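You operate a simulated robot arm through the tools that you are given. There is no shell and no other tool. Be economical: measure what you need, move in short steps, check, and stop when the job is done.

You are at the controls of a simulated robot arm. One attempt, no reset.

TASK
Put the yellow-headed rivet on the riser card.
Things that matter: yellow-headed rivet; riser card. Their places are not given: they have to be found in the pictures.

The check looks at the end state, three seconds after you hand in, the way a careful person would. Anything else that was tipped, shoved, dropped, spilled or broken makes it a failure.

THE ROBOT
A 7-joint arm with a two-finger parallel gripper, fixed in place. Base frame: the origin is at the foot of the arm, x ahead of it, y to its left, z up; the work surface is at about z = 0. Units: mm, rad, N and s.
With the tool pointing down near the work surface it reaches from about 240 to 620 mm from the base axis. Its first joint turns from -1.152 to 1.152 rad. Payload 2.6 kg.
Tool frame: the origin (TCP) lies between the finger pads and is the grasp point; the fingertips stand 30 mm ahead of it; z points along the fingers, y is the line along which they close. Largest opening 94 mm; finger width 28, thickness 10; the body of the gripper, 50 by 96 mm, starts 55 mm behind the TCP.
Orientation is that of the tool frame in the base frame, as a unit quaternion [x, y, z, w]. With the fingers straight down and closing along the base's y, the tool's x points along the base's -x, its y along +y and its z along -z.

THE INTERFACE
- The arm moves only by the tool jog_arm. Its argument "targets" is a list that holds one entry, the list of rows, each a list of 7 numbers: the shift along the base's x, y, z in mm, then the turn, a rotation vector about the base's x, y, z in rad, then the finger opening in mm, from 0 to 94. In form: [[[x, y, z, wx, wy, wz, fingers], ...]]. A call has 1 to 8 rows; each row is the pose to reach, as a shift and turn from the pose commanded when the call began. Each row takes 0.2 s and may step no farther than 50 mm and 0.15 rad from the row before; otherwise, or with a gripper value out of range, the whole call is refused. A pose out of reach is approached as far as the arm can. The call stops where the force on the tool passes 40 N (or 10 N more than at its start, if that is more) or the arm is blocked; 0.2 s more then pass. Each finger travels about 72 mm/s and halts on what it meets, pressing with about 33 N; the grip force reading is that of the motor and also rises with nothing between the fingers. The clock runs only during rows and for 0.2 s after the last one: add rows that repeat a pose to give the fingers time. It gives the time, the measured TCP pose, the force on the tool (base axes), the opening and the grip force at its end, in the units of the frame above (readings bear some noise).
- Cameras (640 x 400 px; columns grow to the right, rows downward): "scene" is fixed at [44.1, 435.3, 576.5]; the picture's right is [-0.70, -0.71, 0.00], its down [-0.34, 0.33, -0.88] and it looks along [0.63, -0.62, -0.47] (base axes); focal length 348 px, centre (320, 200). "wrist" rides on the gripper at [-37, 0, -58] in the tool frame; the picture's right is [0.00, -1.00, 0.00], its down [0.97, 0.00, -0.24] and it looks along [0.24, 0.00, 0.97] (tool axes); focal length 218 px, centre (320, 200).
- camera(camera): a new picture of that camera. No time passes.
- measure_at(camera, pixels): there is no depth. For up to 12 entries [column, row, z] of the newest picture of that camera ("zoom" is the newest enlarged one), the place [x, y] in the base frame at which the ray of that pixel passes the height z, good to about 2 mm. No time passes.
- close_up(camera, box): a new picture of the part [left, top, right, bottom] of that camera's present view, enlarged. No time passes.
- job_done(): hands the job in; it is judged then, once.

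Go step by step. Measure first, check grasps and placings, and put right what went wrong. The budget is 60 turns and 30 pictures, counting those below and the enlarged ones. Unless the task says otherwise, let go and move clear before handing in, and close with one line.

The tools are called after "Emit:" as name(argument=value, ...) on one line, values as JSON. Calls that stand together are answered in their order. jog_arm: Moves the arm, as the interface text tells. Its arguments: {"type":"object","properties":{"targets":{"type":"array"}},"required":["targets"]} The other tools are called the same way: camera (camera) takes a picture; measure_at (camera, pixels) gives the place at which the rays of pixels pass given heights; close_up (camera, box) takes an enlarged picture of a part of a camera's view; job_done () hands the job in.

At the start:

```text
clock: 0.0
eef_pos: [381.2, 1.9, 277.7]
ee_rot: [0.0, 1.0, 0.0, 0.0]
force: [-0.5, -0.1, -0.4]
finger_gap: 94.0
grip_force: 0.1
```

scene: 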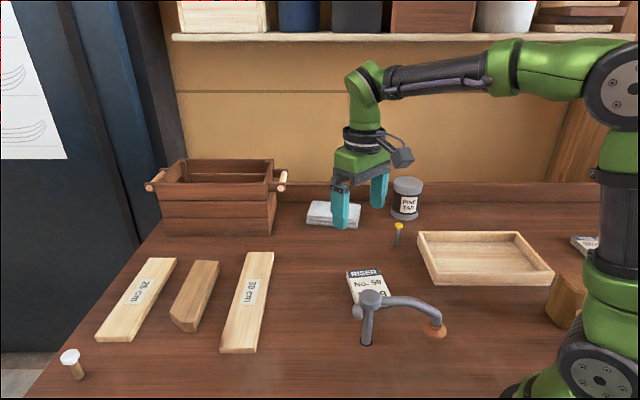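
wrist: 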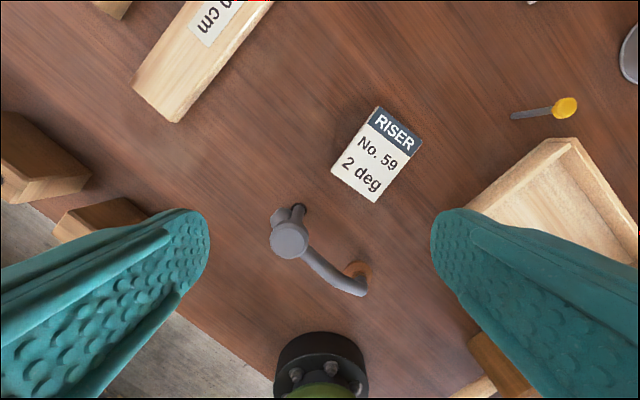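

The yellow-headed rivet shows in the scene near (398,228), apparently standing upright, and the riser card is near (365,285) with a lamp-like clamp arm beside it. I'll enlarge both for measuring.

Emit:
close_up(camera="scene", box=[320, 200, 480, 300])

Emit:
measure_at(camera="wrist", pixels=[[512, 116, 0], [565, 107, 50], [565, 107, 40], [565, 107, 60], [376, 107, 0], [423, 139, 0], [376, 202, 0], [331, 172, 0], [290, 240, 60], [300, 207, 0], [355, 270, 0], [556, 142, 30]])

Emit:
measure_at(camera="scene", pixels=[[396, 247, 0], [398, 227, 40], [398, 227, 50], [398, 227, 60], [347, 270, 0], [382, 268, 0], [418, 233, 30], [370, 298, 60], [366, 342, 0], [435, 330, 0], [404, 218, 0]])

```text
4.00 times, centred on (400, 250) of scene
```

zoom: 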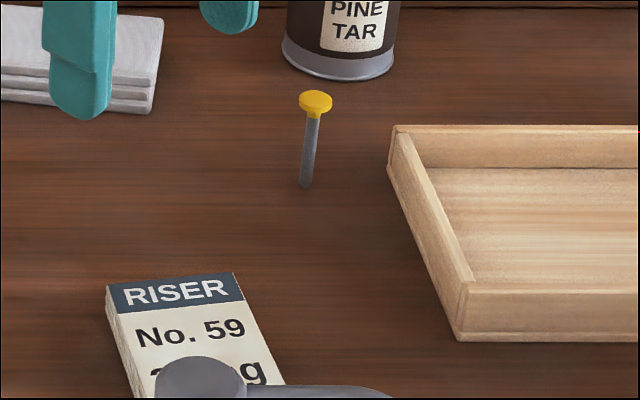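

```text
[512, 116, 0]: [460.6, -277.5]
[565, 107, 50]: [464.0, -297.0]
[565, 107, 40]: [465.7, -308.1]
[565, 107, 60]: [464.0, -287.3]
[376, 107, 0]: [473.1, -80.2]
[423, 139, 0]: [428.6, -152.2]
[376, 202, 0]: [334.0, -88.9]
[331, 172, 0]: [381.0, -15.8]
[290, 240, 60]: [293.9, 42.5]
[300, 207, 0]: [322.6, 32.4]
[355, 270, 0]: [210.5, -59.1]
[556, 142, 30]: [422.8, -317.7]
```

```text
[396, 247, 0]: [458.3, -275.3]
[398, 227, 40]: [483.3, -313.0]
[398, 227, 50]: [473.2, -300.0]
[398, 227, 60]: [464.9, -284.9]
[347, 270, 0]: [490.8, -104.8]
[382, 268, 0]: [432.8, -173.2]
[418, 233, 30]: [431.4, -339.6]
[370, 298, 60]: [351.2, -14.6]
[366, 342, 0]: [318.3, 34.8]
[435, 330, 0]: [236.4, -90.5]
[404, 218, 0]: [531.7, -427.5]
```

The rivet stands upright at about (460,-277), with its head near z=66. The card is a block whose top is around z=30, and the holdfast's top is at about (320,34,117). I'll move above the rivet and measure again.

Emit:
jog_arm(targets=[[[11, -40, -14, 0, 0, 0, 94], [22, -80, -28, 0, 0, 0, 94], [33, -120, -43, 0, 0, 0, 90], [45, -160, -57, 0, 0, 0, 80], [57, -200, -71, 0, 0, 0, 70], [68, -240, -86, 0, 0, 0, 60], [80, -279, -100, 0, 0, 0, 60], [80, -279, -100, 0, 0, 0, 60]]])

Emit:
camera(camera="wrist")

Emit:
close_up(camera="scene", box=[320, 255, 400, 305])

```text
clock: 1.8
eef_pos: [460.3, -276.5, 180.4]
ee_rot: [0.0, 1.0, 0.0, 0.0]
force: [-1.0, 0.7, -0.1]
finger_gap: 60.2
grip_force: 0.0
```

```text
26 pictures are left
```

wrist: 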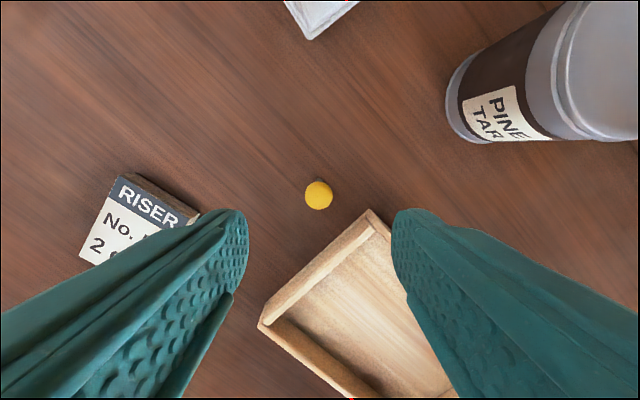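

```text
8.00 times, centred on (360, 280) of scene
```

zoom: 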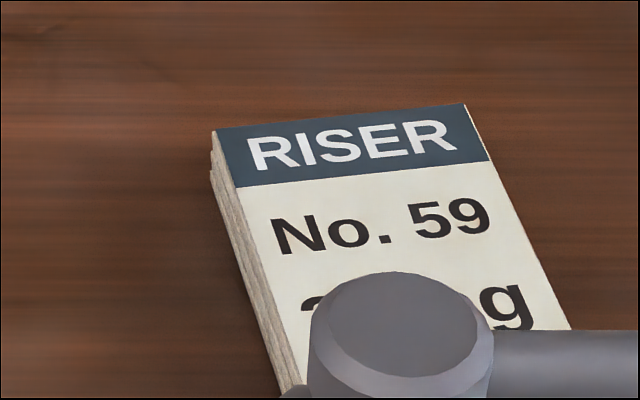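

The head is at wrist pixel (318,195), almost under the tool. The tray corner at (370,212) is close to the right finger, so I'll measure the head, the tray and the card.

Emit:
measure_at(camera="wrist", pixels=[[318, 195, 66], [318, 195, 60], [305, 195, 64], [332, 195, 64], [318, 181, 64], [318, 210, 64], [370, 210, 25], [370, 210, 15], [122, 175, 20], [122, 175, 30], [188, 222, 30], [80, 257, 30]])

Emit:
measure_at(camera="zoom", pixels=[[214, 129, 30], [214, 129, 20], [214, 129, 10], [465, 104, 30], [465, 104, 20], [572, 330, 20], [572, 330, 30], [285, 385, 20], [285, 385, 30], [390, 260, 30], [390, 260, 20]])

Emit:
close_up(camera="wrist", box=[280, 175, 360, 225])

```text
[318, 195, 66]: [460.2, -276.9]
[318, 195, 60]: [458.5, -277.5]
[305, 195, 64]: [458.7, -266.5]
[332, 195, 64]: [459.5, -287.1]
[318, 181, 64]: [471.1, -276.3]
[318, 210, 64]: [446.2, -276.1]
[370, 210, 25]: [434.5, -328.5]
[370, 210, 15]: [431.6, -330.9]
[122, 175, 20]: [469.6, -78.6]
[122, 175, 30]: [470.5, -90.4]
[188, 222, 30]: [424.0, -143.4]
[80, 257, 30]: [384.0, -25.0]
```

```text
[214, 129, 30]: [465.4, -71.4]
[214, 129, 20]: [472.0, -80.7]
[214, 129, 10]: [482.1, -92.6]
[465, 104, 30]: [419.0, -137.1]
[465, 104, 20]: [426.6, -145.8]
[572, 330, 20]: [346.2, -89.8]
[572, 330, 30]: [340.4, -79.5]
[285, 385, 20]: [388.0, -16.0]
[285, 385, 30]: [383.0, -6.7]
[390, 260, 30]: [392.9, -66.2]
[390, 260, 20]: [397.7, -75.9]
```

```text
8.00 times, centred on (320, 200) of wrist
```

zoom: 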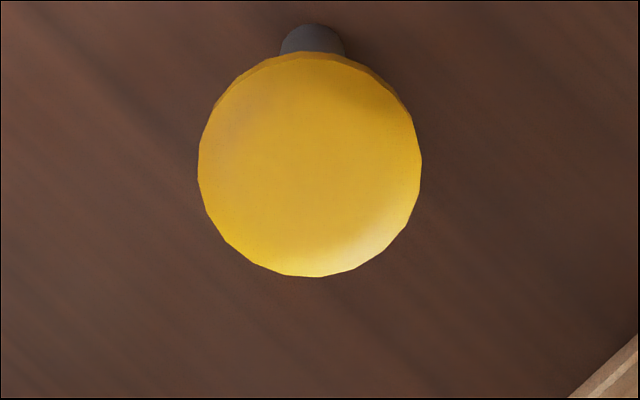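

The head is centred within about 1 mm in y and 2 mm in x, and its radius is about 11 mm. I'll descend with 50 mm open until the head is between the pads, which clears the tray corner at (434,-329).

Emit:
jog_arm(targets=[[[-2, 0.9, -30, 0, 0, 0, 50], [-2, 0.9, -60, 0, 0, 0, 50], [-2, 0.9, -85, 0, 0, 0, 50], [-2, 0.9, -105, 0, 0, 0, 50], [-2, 0.9, -117, 0, 0, 0, 50], [-2, 0.9, -117, 0, 0, 0, 50]]])

Emit:
camera(camera="wrist")

Emit:
close_up(camera="scene", box=[350, 190, 446, 250])

```text
clock: 3.2
eef_pos: [458.6, -276.5, 61.3]
ee_rot: [0.0, 1.0, 0.0, 0.0]
force: [0.2, 0.9, 0.2]
finger_gap: 49.9
grip_force: 0.0
```

```text
23 pictures are left
```

wrist: 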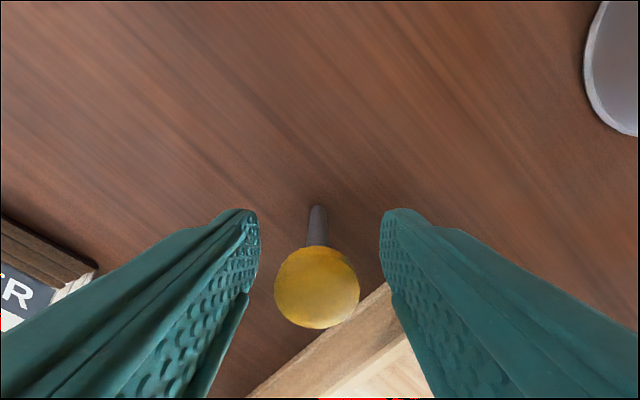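

```text
6.67 times, centred on (398, 220) of scene
```

zoom: 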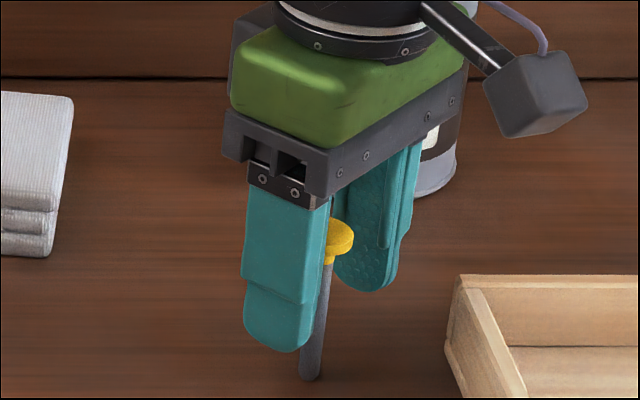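

The head at (317,287) sits between the pads, about 0.7 mm toward +y of their centre. I'll shift that much and close gently.

Emit:
jog_arm(targets=[[[0, 0.7, 0, 0, 0, 0, 40], [0, 0.7, 0, 0, 0, 0, 32], [0, 0.7, 0, 0, 0, 0, 27], [0, 0.7, 0, 0, 0, 0, 25], [0, 0.7, 0, 0, 0, 0, 25]]])

Emit:
camera(camera="wrist")

```text
clock: 4.4
eef_pos: [456.9, -276.7, 60.3]
ee_rot: [0.001, 1.0, 0.0, 0.0]
force: [0.1, -0.2, 0.1]
finger_gap: 24.8
grip_force: 0.1
```

```text
21 pictures are left
```

wrist: 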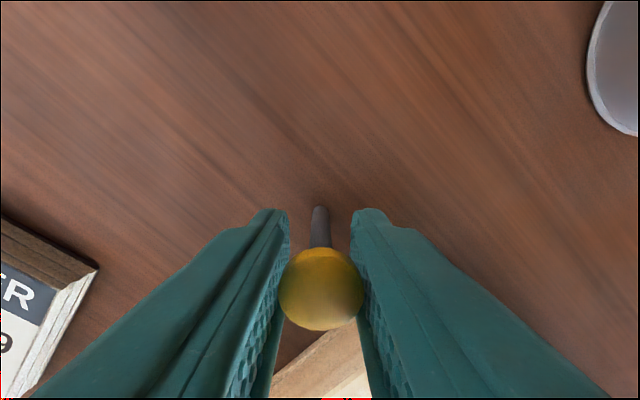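

The head (279–364 px) is centred and still upright in the 24.8 mm gap. I'll close on it and then lift slightly.

Emit:
jog_arm(targets=[[[0, 0, 0, 0, 0, 0, 22], [0, 0, 0, 0, 0, 0, 19], [0, 0, 0, 0, 0, 0, 12], [0, 0, 0, 0, 0, 0, 12]]])

Emit:
jog_arm(targets=[[[0, 0, 10, 0, 0, 0, 10], [0, 0, 30, 0, 0, 0, 10], [0, 0, 60, 0, 0, 0, 10], [0, 0, 90, 0, 0, 0, 10], [0, 0, 90, 0, 0, 0, 10]]])

Emit:
camera(camera="wrist")

Emit:
close_up(camera="scene", box=[350, 150, 446, 210])

```text
clock: 5.4
eef_pos: [459.0, -274.8, 62.6]
ee_rot: [0.0, 1.0, 0.0, 0.001]
force: [0.2, -0.2, -0.3]
finger_gap: 20.7
grip_force: 33.2
```

```text
clock: 6.6
eef_pos: [457.2, -275.8, 149.6]
ee_rot: [0.0, 1.0, 0.0, 0.0]
force: [0.6, 0.1, -1.4]
finger_gap: 20.6
grip_force: 32.8
```

```text
20 pictures are left
```

wrist: 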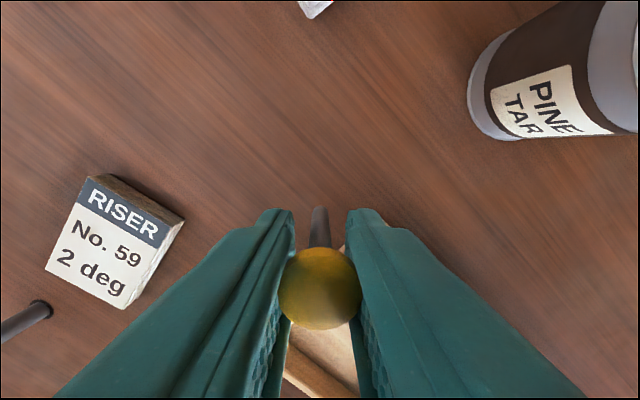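

```text
6.67 times, centred on (398, 180) of scene
```

zoom: 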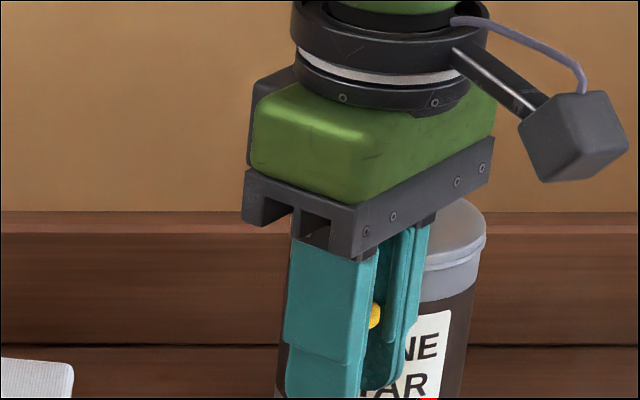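

The rivet is held by its head and hanging straight at (318,288), with its foot about 61 mm below the TCP. The card centre is about (408,-83), with its top near z=20–25. I'll move above it.

Emit:
jog_arm(targets=[[[-9, 32, 0, 0, 0, 0, 10], [-20, 70, 0, 0, 0, 0, 10], [-31, 110, 0, 0, 0, 0, 10], [-42, 150, 0, 0, 0, 0, 10], [-49, 180, 0, 0, 0, 0, 10], [-52, 193, 0, 0, 0, 0, 10], [-52, 193, 0, 0, 0, 0, 10]]])

Emit:
camera(camera="wrist")

Emit:
close_up(camera="scene", box=[300, 180, 460, 280])

```text
clock: 8.2
eef_pos: [406.3, -82.9, 149.2]
ee_rot: [-0.001, 1.0, 0.0, 0.0]
force: [-1.1, -0.1, -0.8]
finger_gap: 20.3
grip_force: 33.1
```

```text
18 pictures are left
```

wrist: 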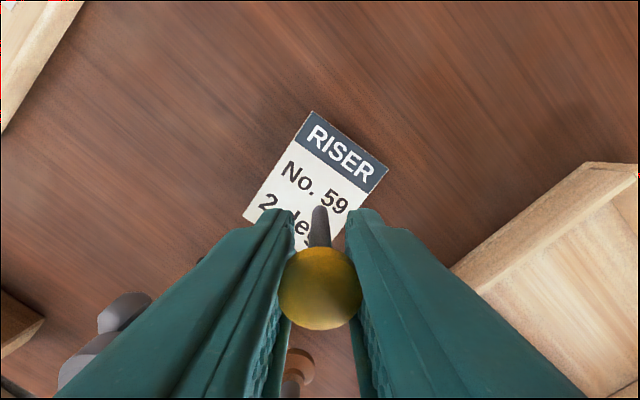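

```text
4.00 times, centred on (380, 230) of scene
```

zoom: 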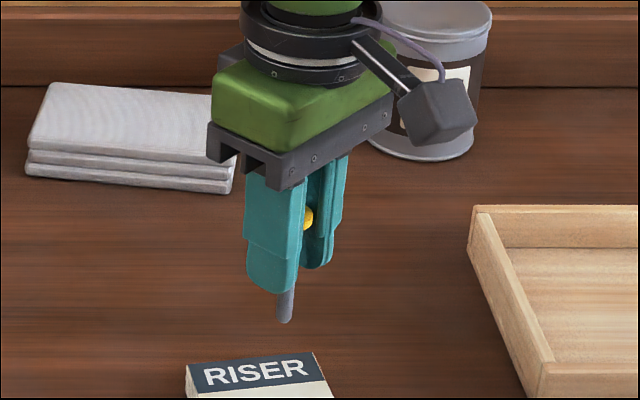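

The rivet is above the card. I'll measure the card corners (311,111), (388,170) and (243,217) to confirm the landing spot.

Emit:
measure_at(camera="wrist", pixels=[[311, 111, 15], [311, 111, 25], [388, 170, 15], [388, 170, 25], [243, 217, 15], [243, 217, 25]])

```text
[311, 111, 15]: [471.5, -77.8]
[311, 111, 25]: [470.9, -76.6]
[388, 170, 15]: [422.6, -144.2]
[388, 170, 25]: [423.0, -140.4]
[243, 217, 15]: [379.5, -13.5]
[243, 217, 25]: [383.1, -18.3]
```

The card centre is about (403,-79), so the drop point is well inside it. I'll descend to just above the surface.

Emit:
jog_arm(targets=[[[-1, 1, -20, 0, 0, 0, 10], [-2, 2, -40, 0, 0, 0, 10], [-2, 2, -52, 0, 0, 0, 10], [-2, 2, -58, 0, 0, 0, 10], [-2, 2, -60, 0, 0, 0, 10], [-2, 2, -60, 0, 0, 0, 10]]])

Emit:
close_up(camera="scene", box=[320, 240, 416, 300])

```text
clock: 9.6
eef_pos: [404.9, -80.4, 90.6]
ee_rot: [0.0, 1.0, -0.001, 0.0]
force: [-0.3, -0.4, -0.8]
finger_gap: 20.5
grip_force: 33.3
```

```text
6.67 times, centred on (368, 270) of scene
```

zoom: 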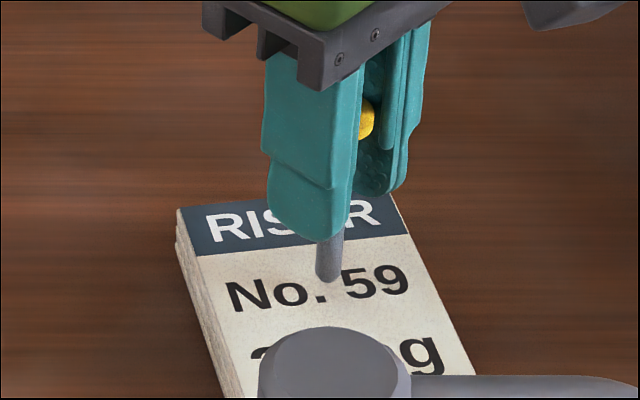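

Foot clearance is still several mm. I'll step down in small moves while watching the force.

Emit:
jog_arm(targets=[[[0, 0, -2, 0, 0, 0, 10], [0, 0, -4, 0, 0, 0, 10], [0, 0, -4, 0, 0, 0, 10]]])

Emit:
jog_arm(targets=[[[0, 0, -1, 0, 0, 0, 10], [0, 0, -1, 0, 0, 0, 10]]])

Emit:
jog_arm(targets=[[[0, 0, -1, 0, 0, 0, 10], [0, 0, -1, 0, 0, 0, 10]]])

```text
clock: 10.4
eef_pos: [404.8, -81.1, 85.8]
ee_rot: [-0.001, 1.0, 0.001, 0.0]
force: [-0.1, -0.4, -0.6]
finger_gap: 20.6
grip_force: 32.4
```

```text
clock: 11.0
eef_pos: [403.5, -80.6, 85.4]
ee_rot: [0.0, 1.0, 0.001, 0.0]
force: [0.3, 0.2, 0.4]
finger_gap: 20.5
grip_force: 33.0
```

```text
clock: 11.6
eef_pos: [404.3, -81.0, 85.6]
ee_rot: [0.0, 1.0, -0.001, 0.0]
force: [-0.7, -0.2, -0.9]
finger_gap: 20.6
grip_force: 33.5
```

Commanded TCP is z=84.7 and there's no contact force yet, so I'll keep stepping.

Emit:
jog_arm(targets=[[[0, 0, -1, 0, 0, 0, 10], [0, 0, -1, 0, 0, 0, 10]]])

Emit:
close_up(camera="scene", box=[336, 260, 400, 300])

```text
clock: 12.2
eef_pos: [404.7, -81.9, 84.5]
ee_rot: [0.001, 1.0, 0.0, 0.0]
force: [-0.5, -0.1, 3.2]
finger_gap: 20.8
grip_force: 32.6
```

```text
10.00 times, centred on (368, 280) of scene
```

zoom: 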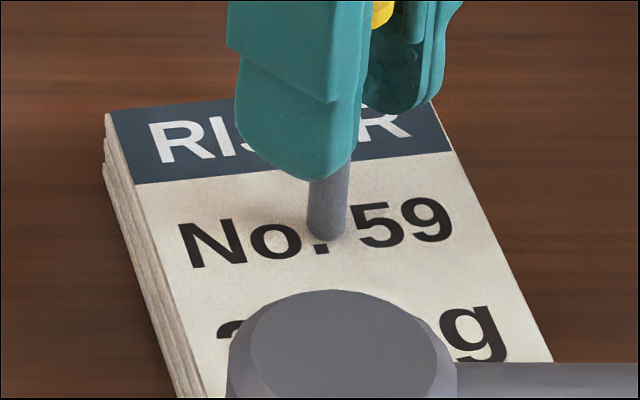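

Force z rose to +3.2 N and the foot touches the card at zoom (327,240). I'll open the fingers gradually.

Emit:
jog_arm(targets=[[[0, 0, 0, 0, 0, 0, 20], [0, 0, 0, 0, 0, 0, 21.5], [0, 0, 0, 0, 0, 0, 23], [0, 0, 0, 0, 0, 0, 26], [0, 0, 0, 0, 0, 0, 32], [0, 0, 0, 0, 0, 0, 40], [0, 0, 0, 0, 0, 0, 50], [0, 0, 0, 0, 0, 0, 50]]])

Emit:
camera(camera="wrist")

Emit:
close_up(camera="scene", box=[320, 240, 416, 300])

```text
clock: 14.0
eef_pos: [406.4, -81.6, 84.4]
ee_rot: [0.0, 1.0, 0.0, 0.0]
force: [0.7, -0.6, 0.0]
finger_gap: 50.0
grip_force: 0.2
```

```text
14 pictures are left
```

wrist: 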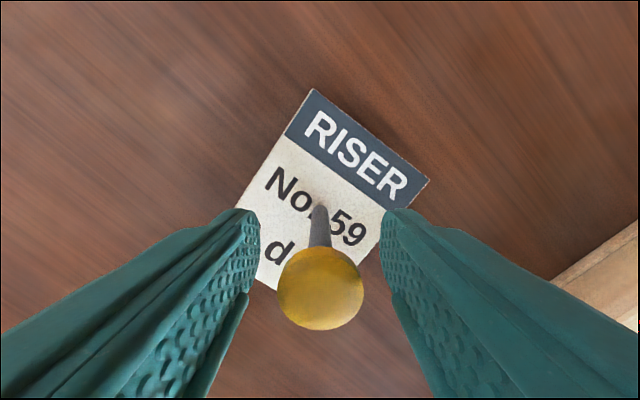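

```text
6.67 times, centred on (368, 270) of scene
```

zoom: 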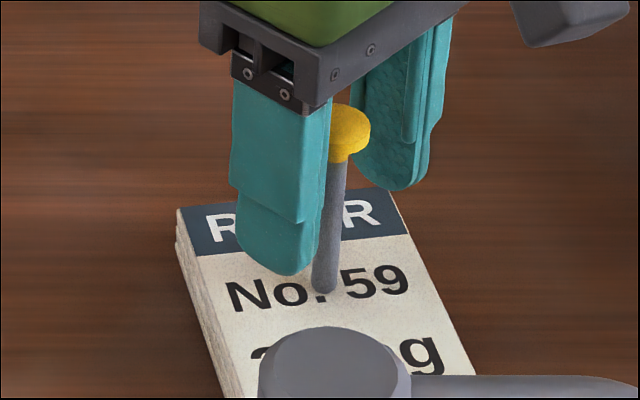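

The rivet stands free on the card with its head at (320,288), between the open fingers. I'll raise the arm straight up.

Emit:
jog_arm(targets=[[[0, 0, 10, 0, 0, 0, 50], [0, 0, 30, 0, 0, 0, 50], [0, 0, 60, 0, 0, 0, 50], [0, 0, 90, 0, 0, 0, 50], [0, 0, 120, 0, 0, 0, 50], [0, 0, 150, 0, 0, 0, 50], [0, 0, 150, 0, 0, 0, 50]]])

Emit:
camera(camera="scene")

Emit:
camera(camera="wrist")

```text
clock: 15.6
eef_pos: [404.1, -80.9, 232.9]
ee_rot: [0.0, 1.0, 0.0, 0.0]
force: [0.0, 0.4, 0.0]
finger_gap: 50.2
grip_force: 0.0
```

```text
12 pictures are left
```

scene: 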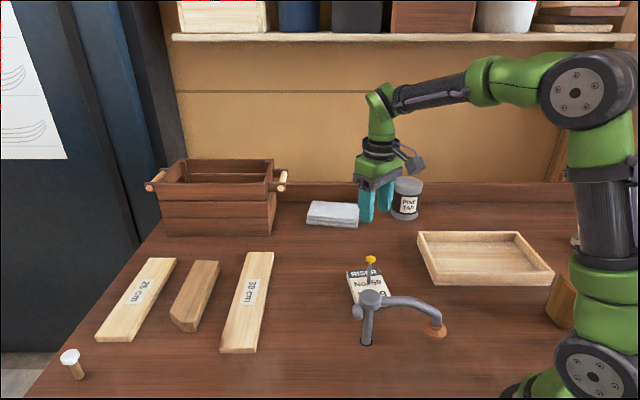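

```text
11 pictures are left
```

wrist: 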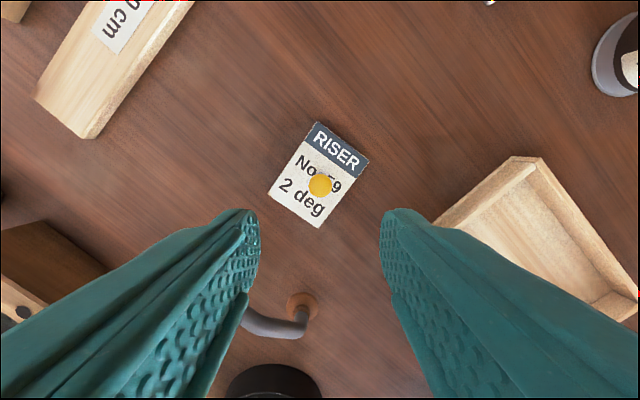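

The rivet stands upright on the middle of the card, with its head at scene (371,259) and wrist (320,185). The arm is clear and nothing else has moved, so I'm handing in.

Emit:
job_done()

```text
The job is handed in.
```

The yellow-headed rivet is standing upright on the riser card, the gripper has let go and moved clear, and the job is handed in.
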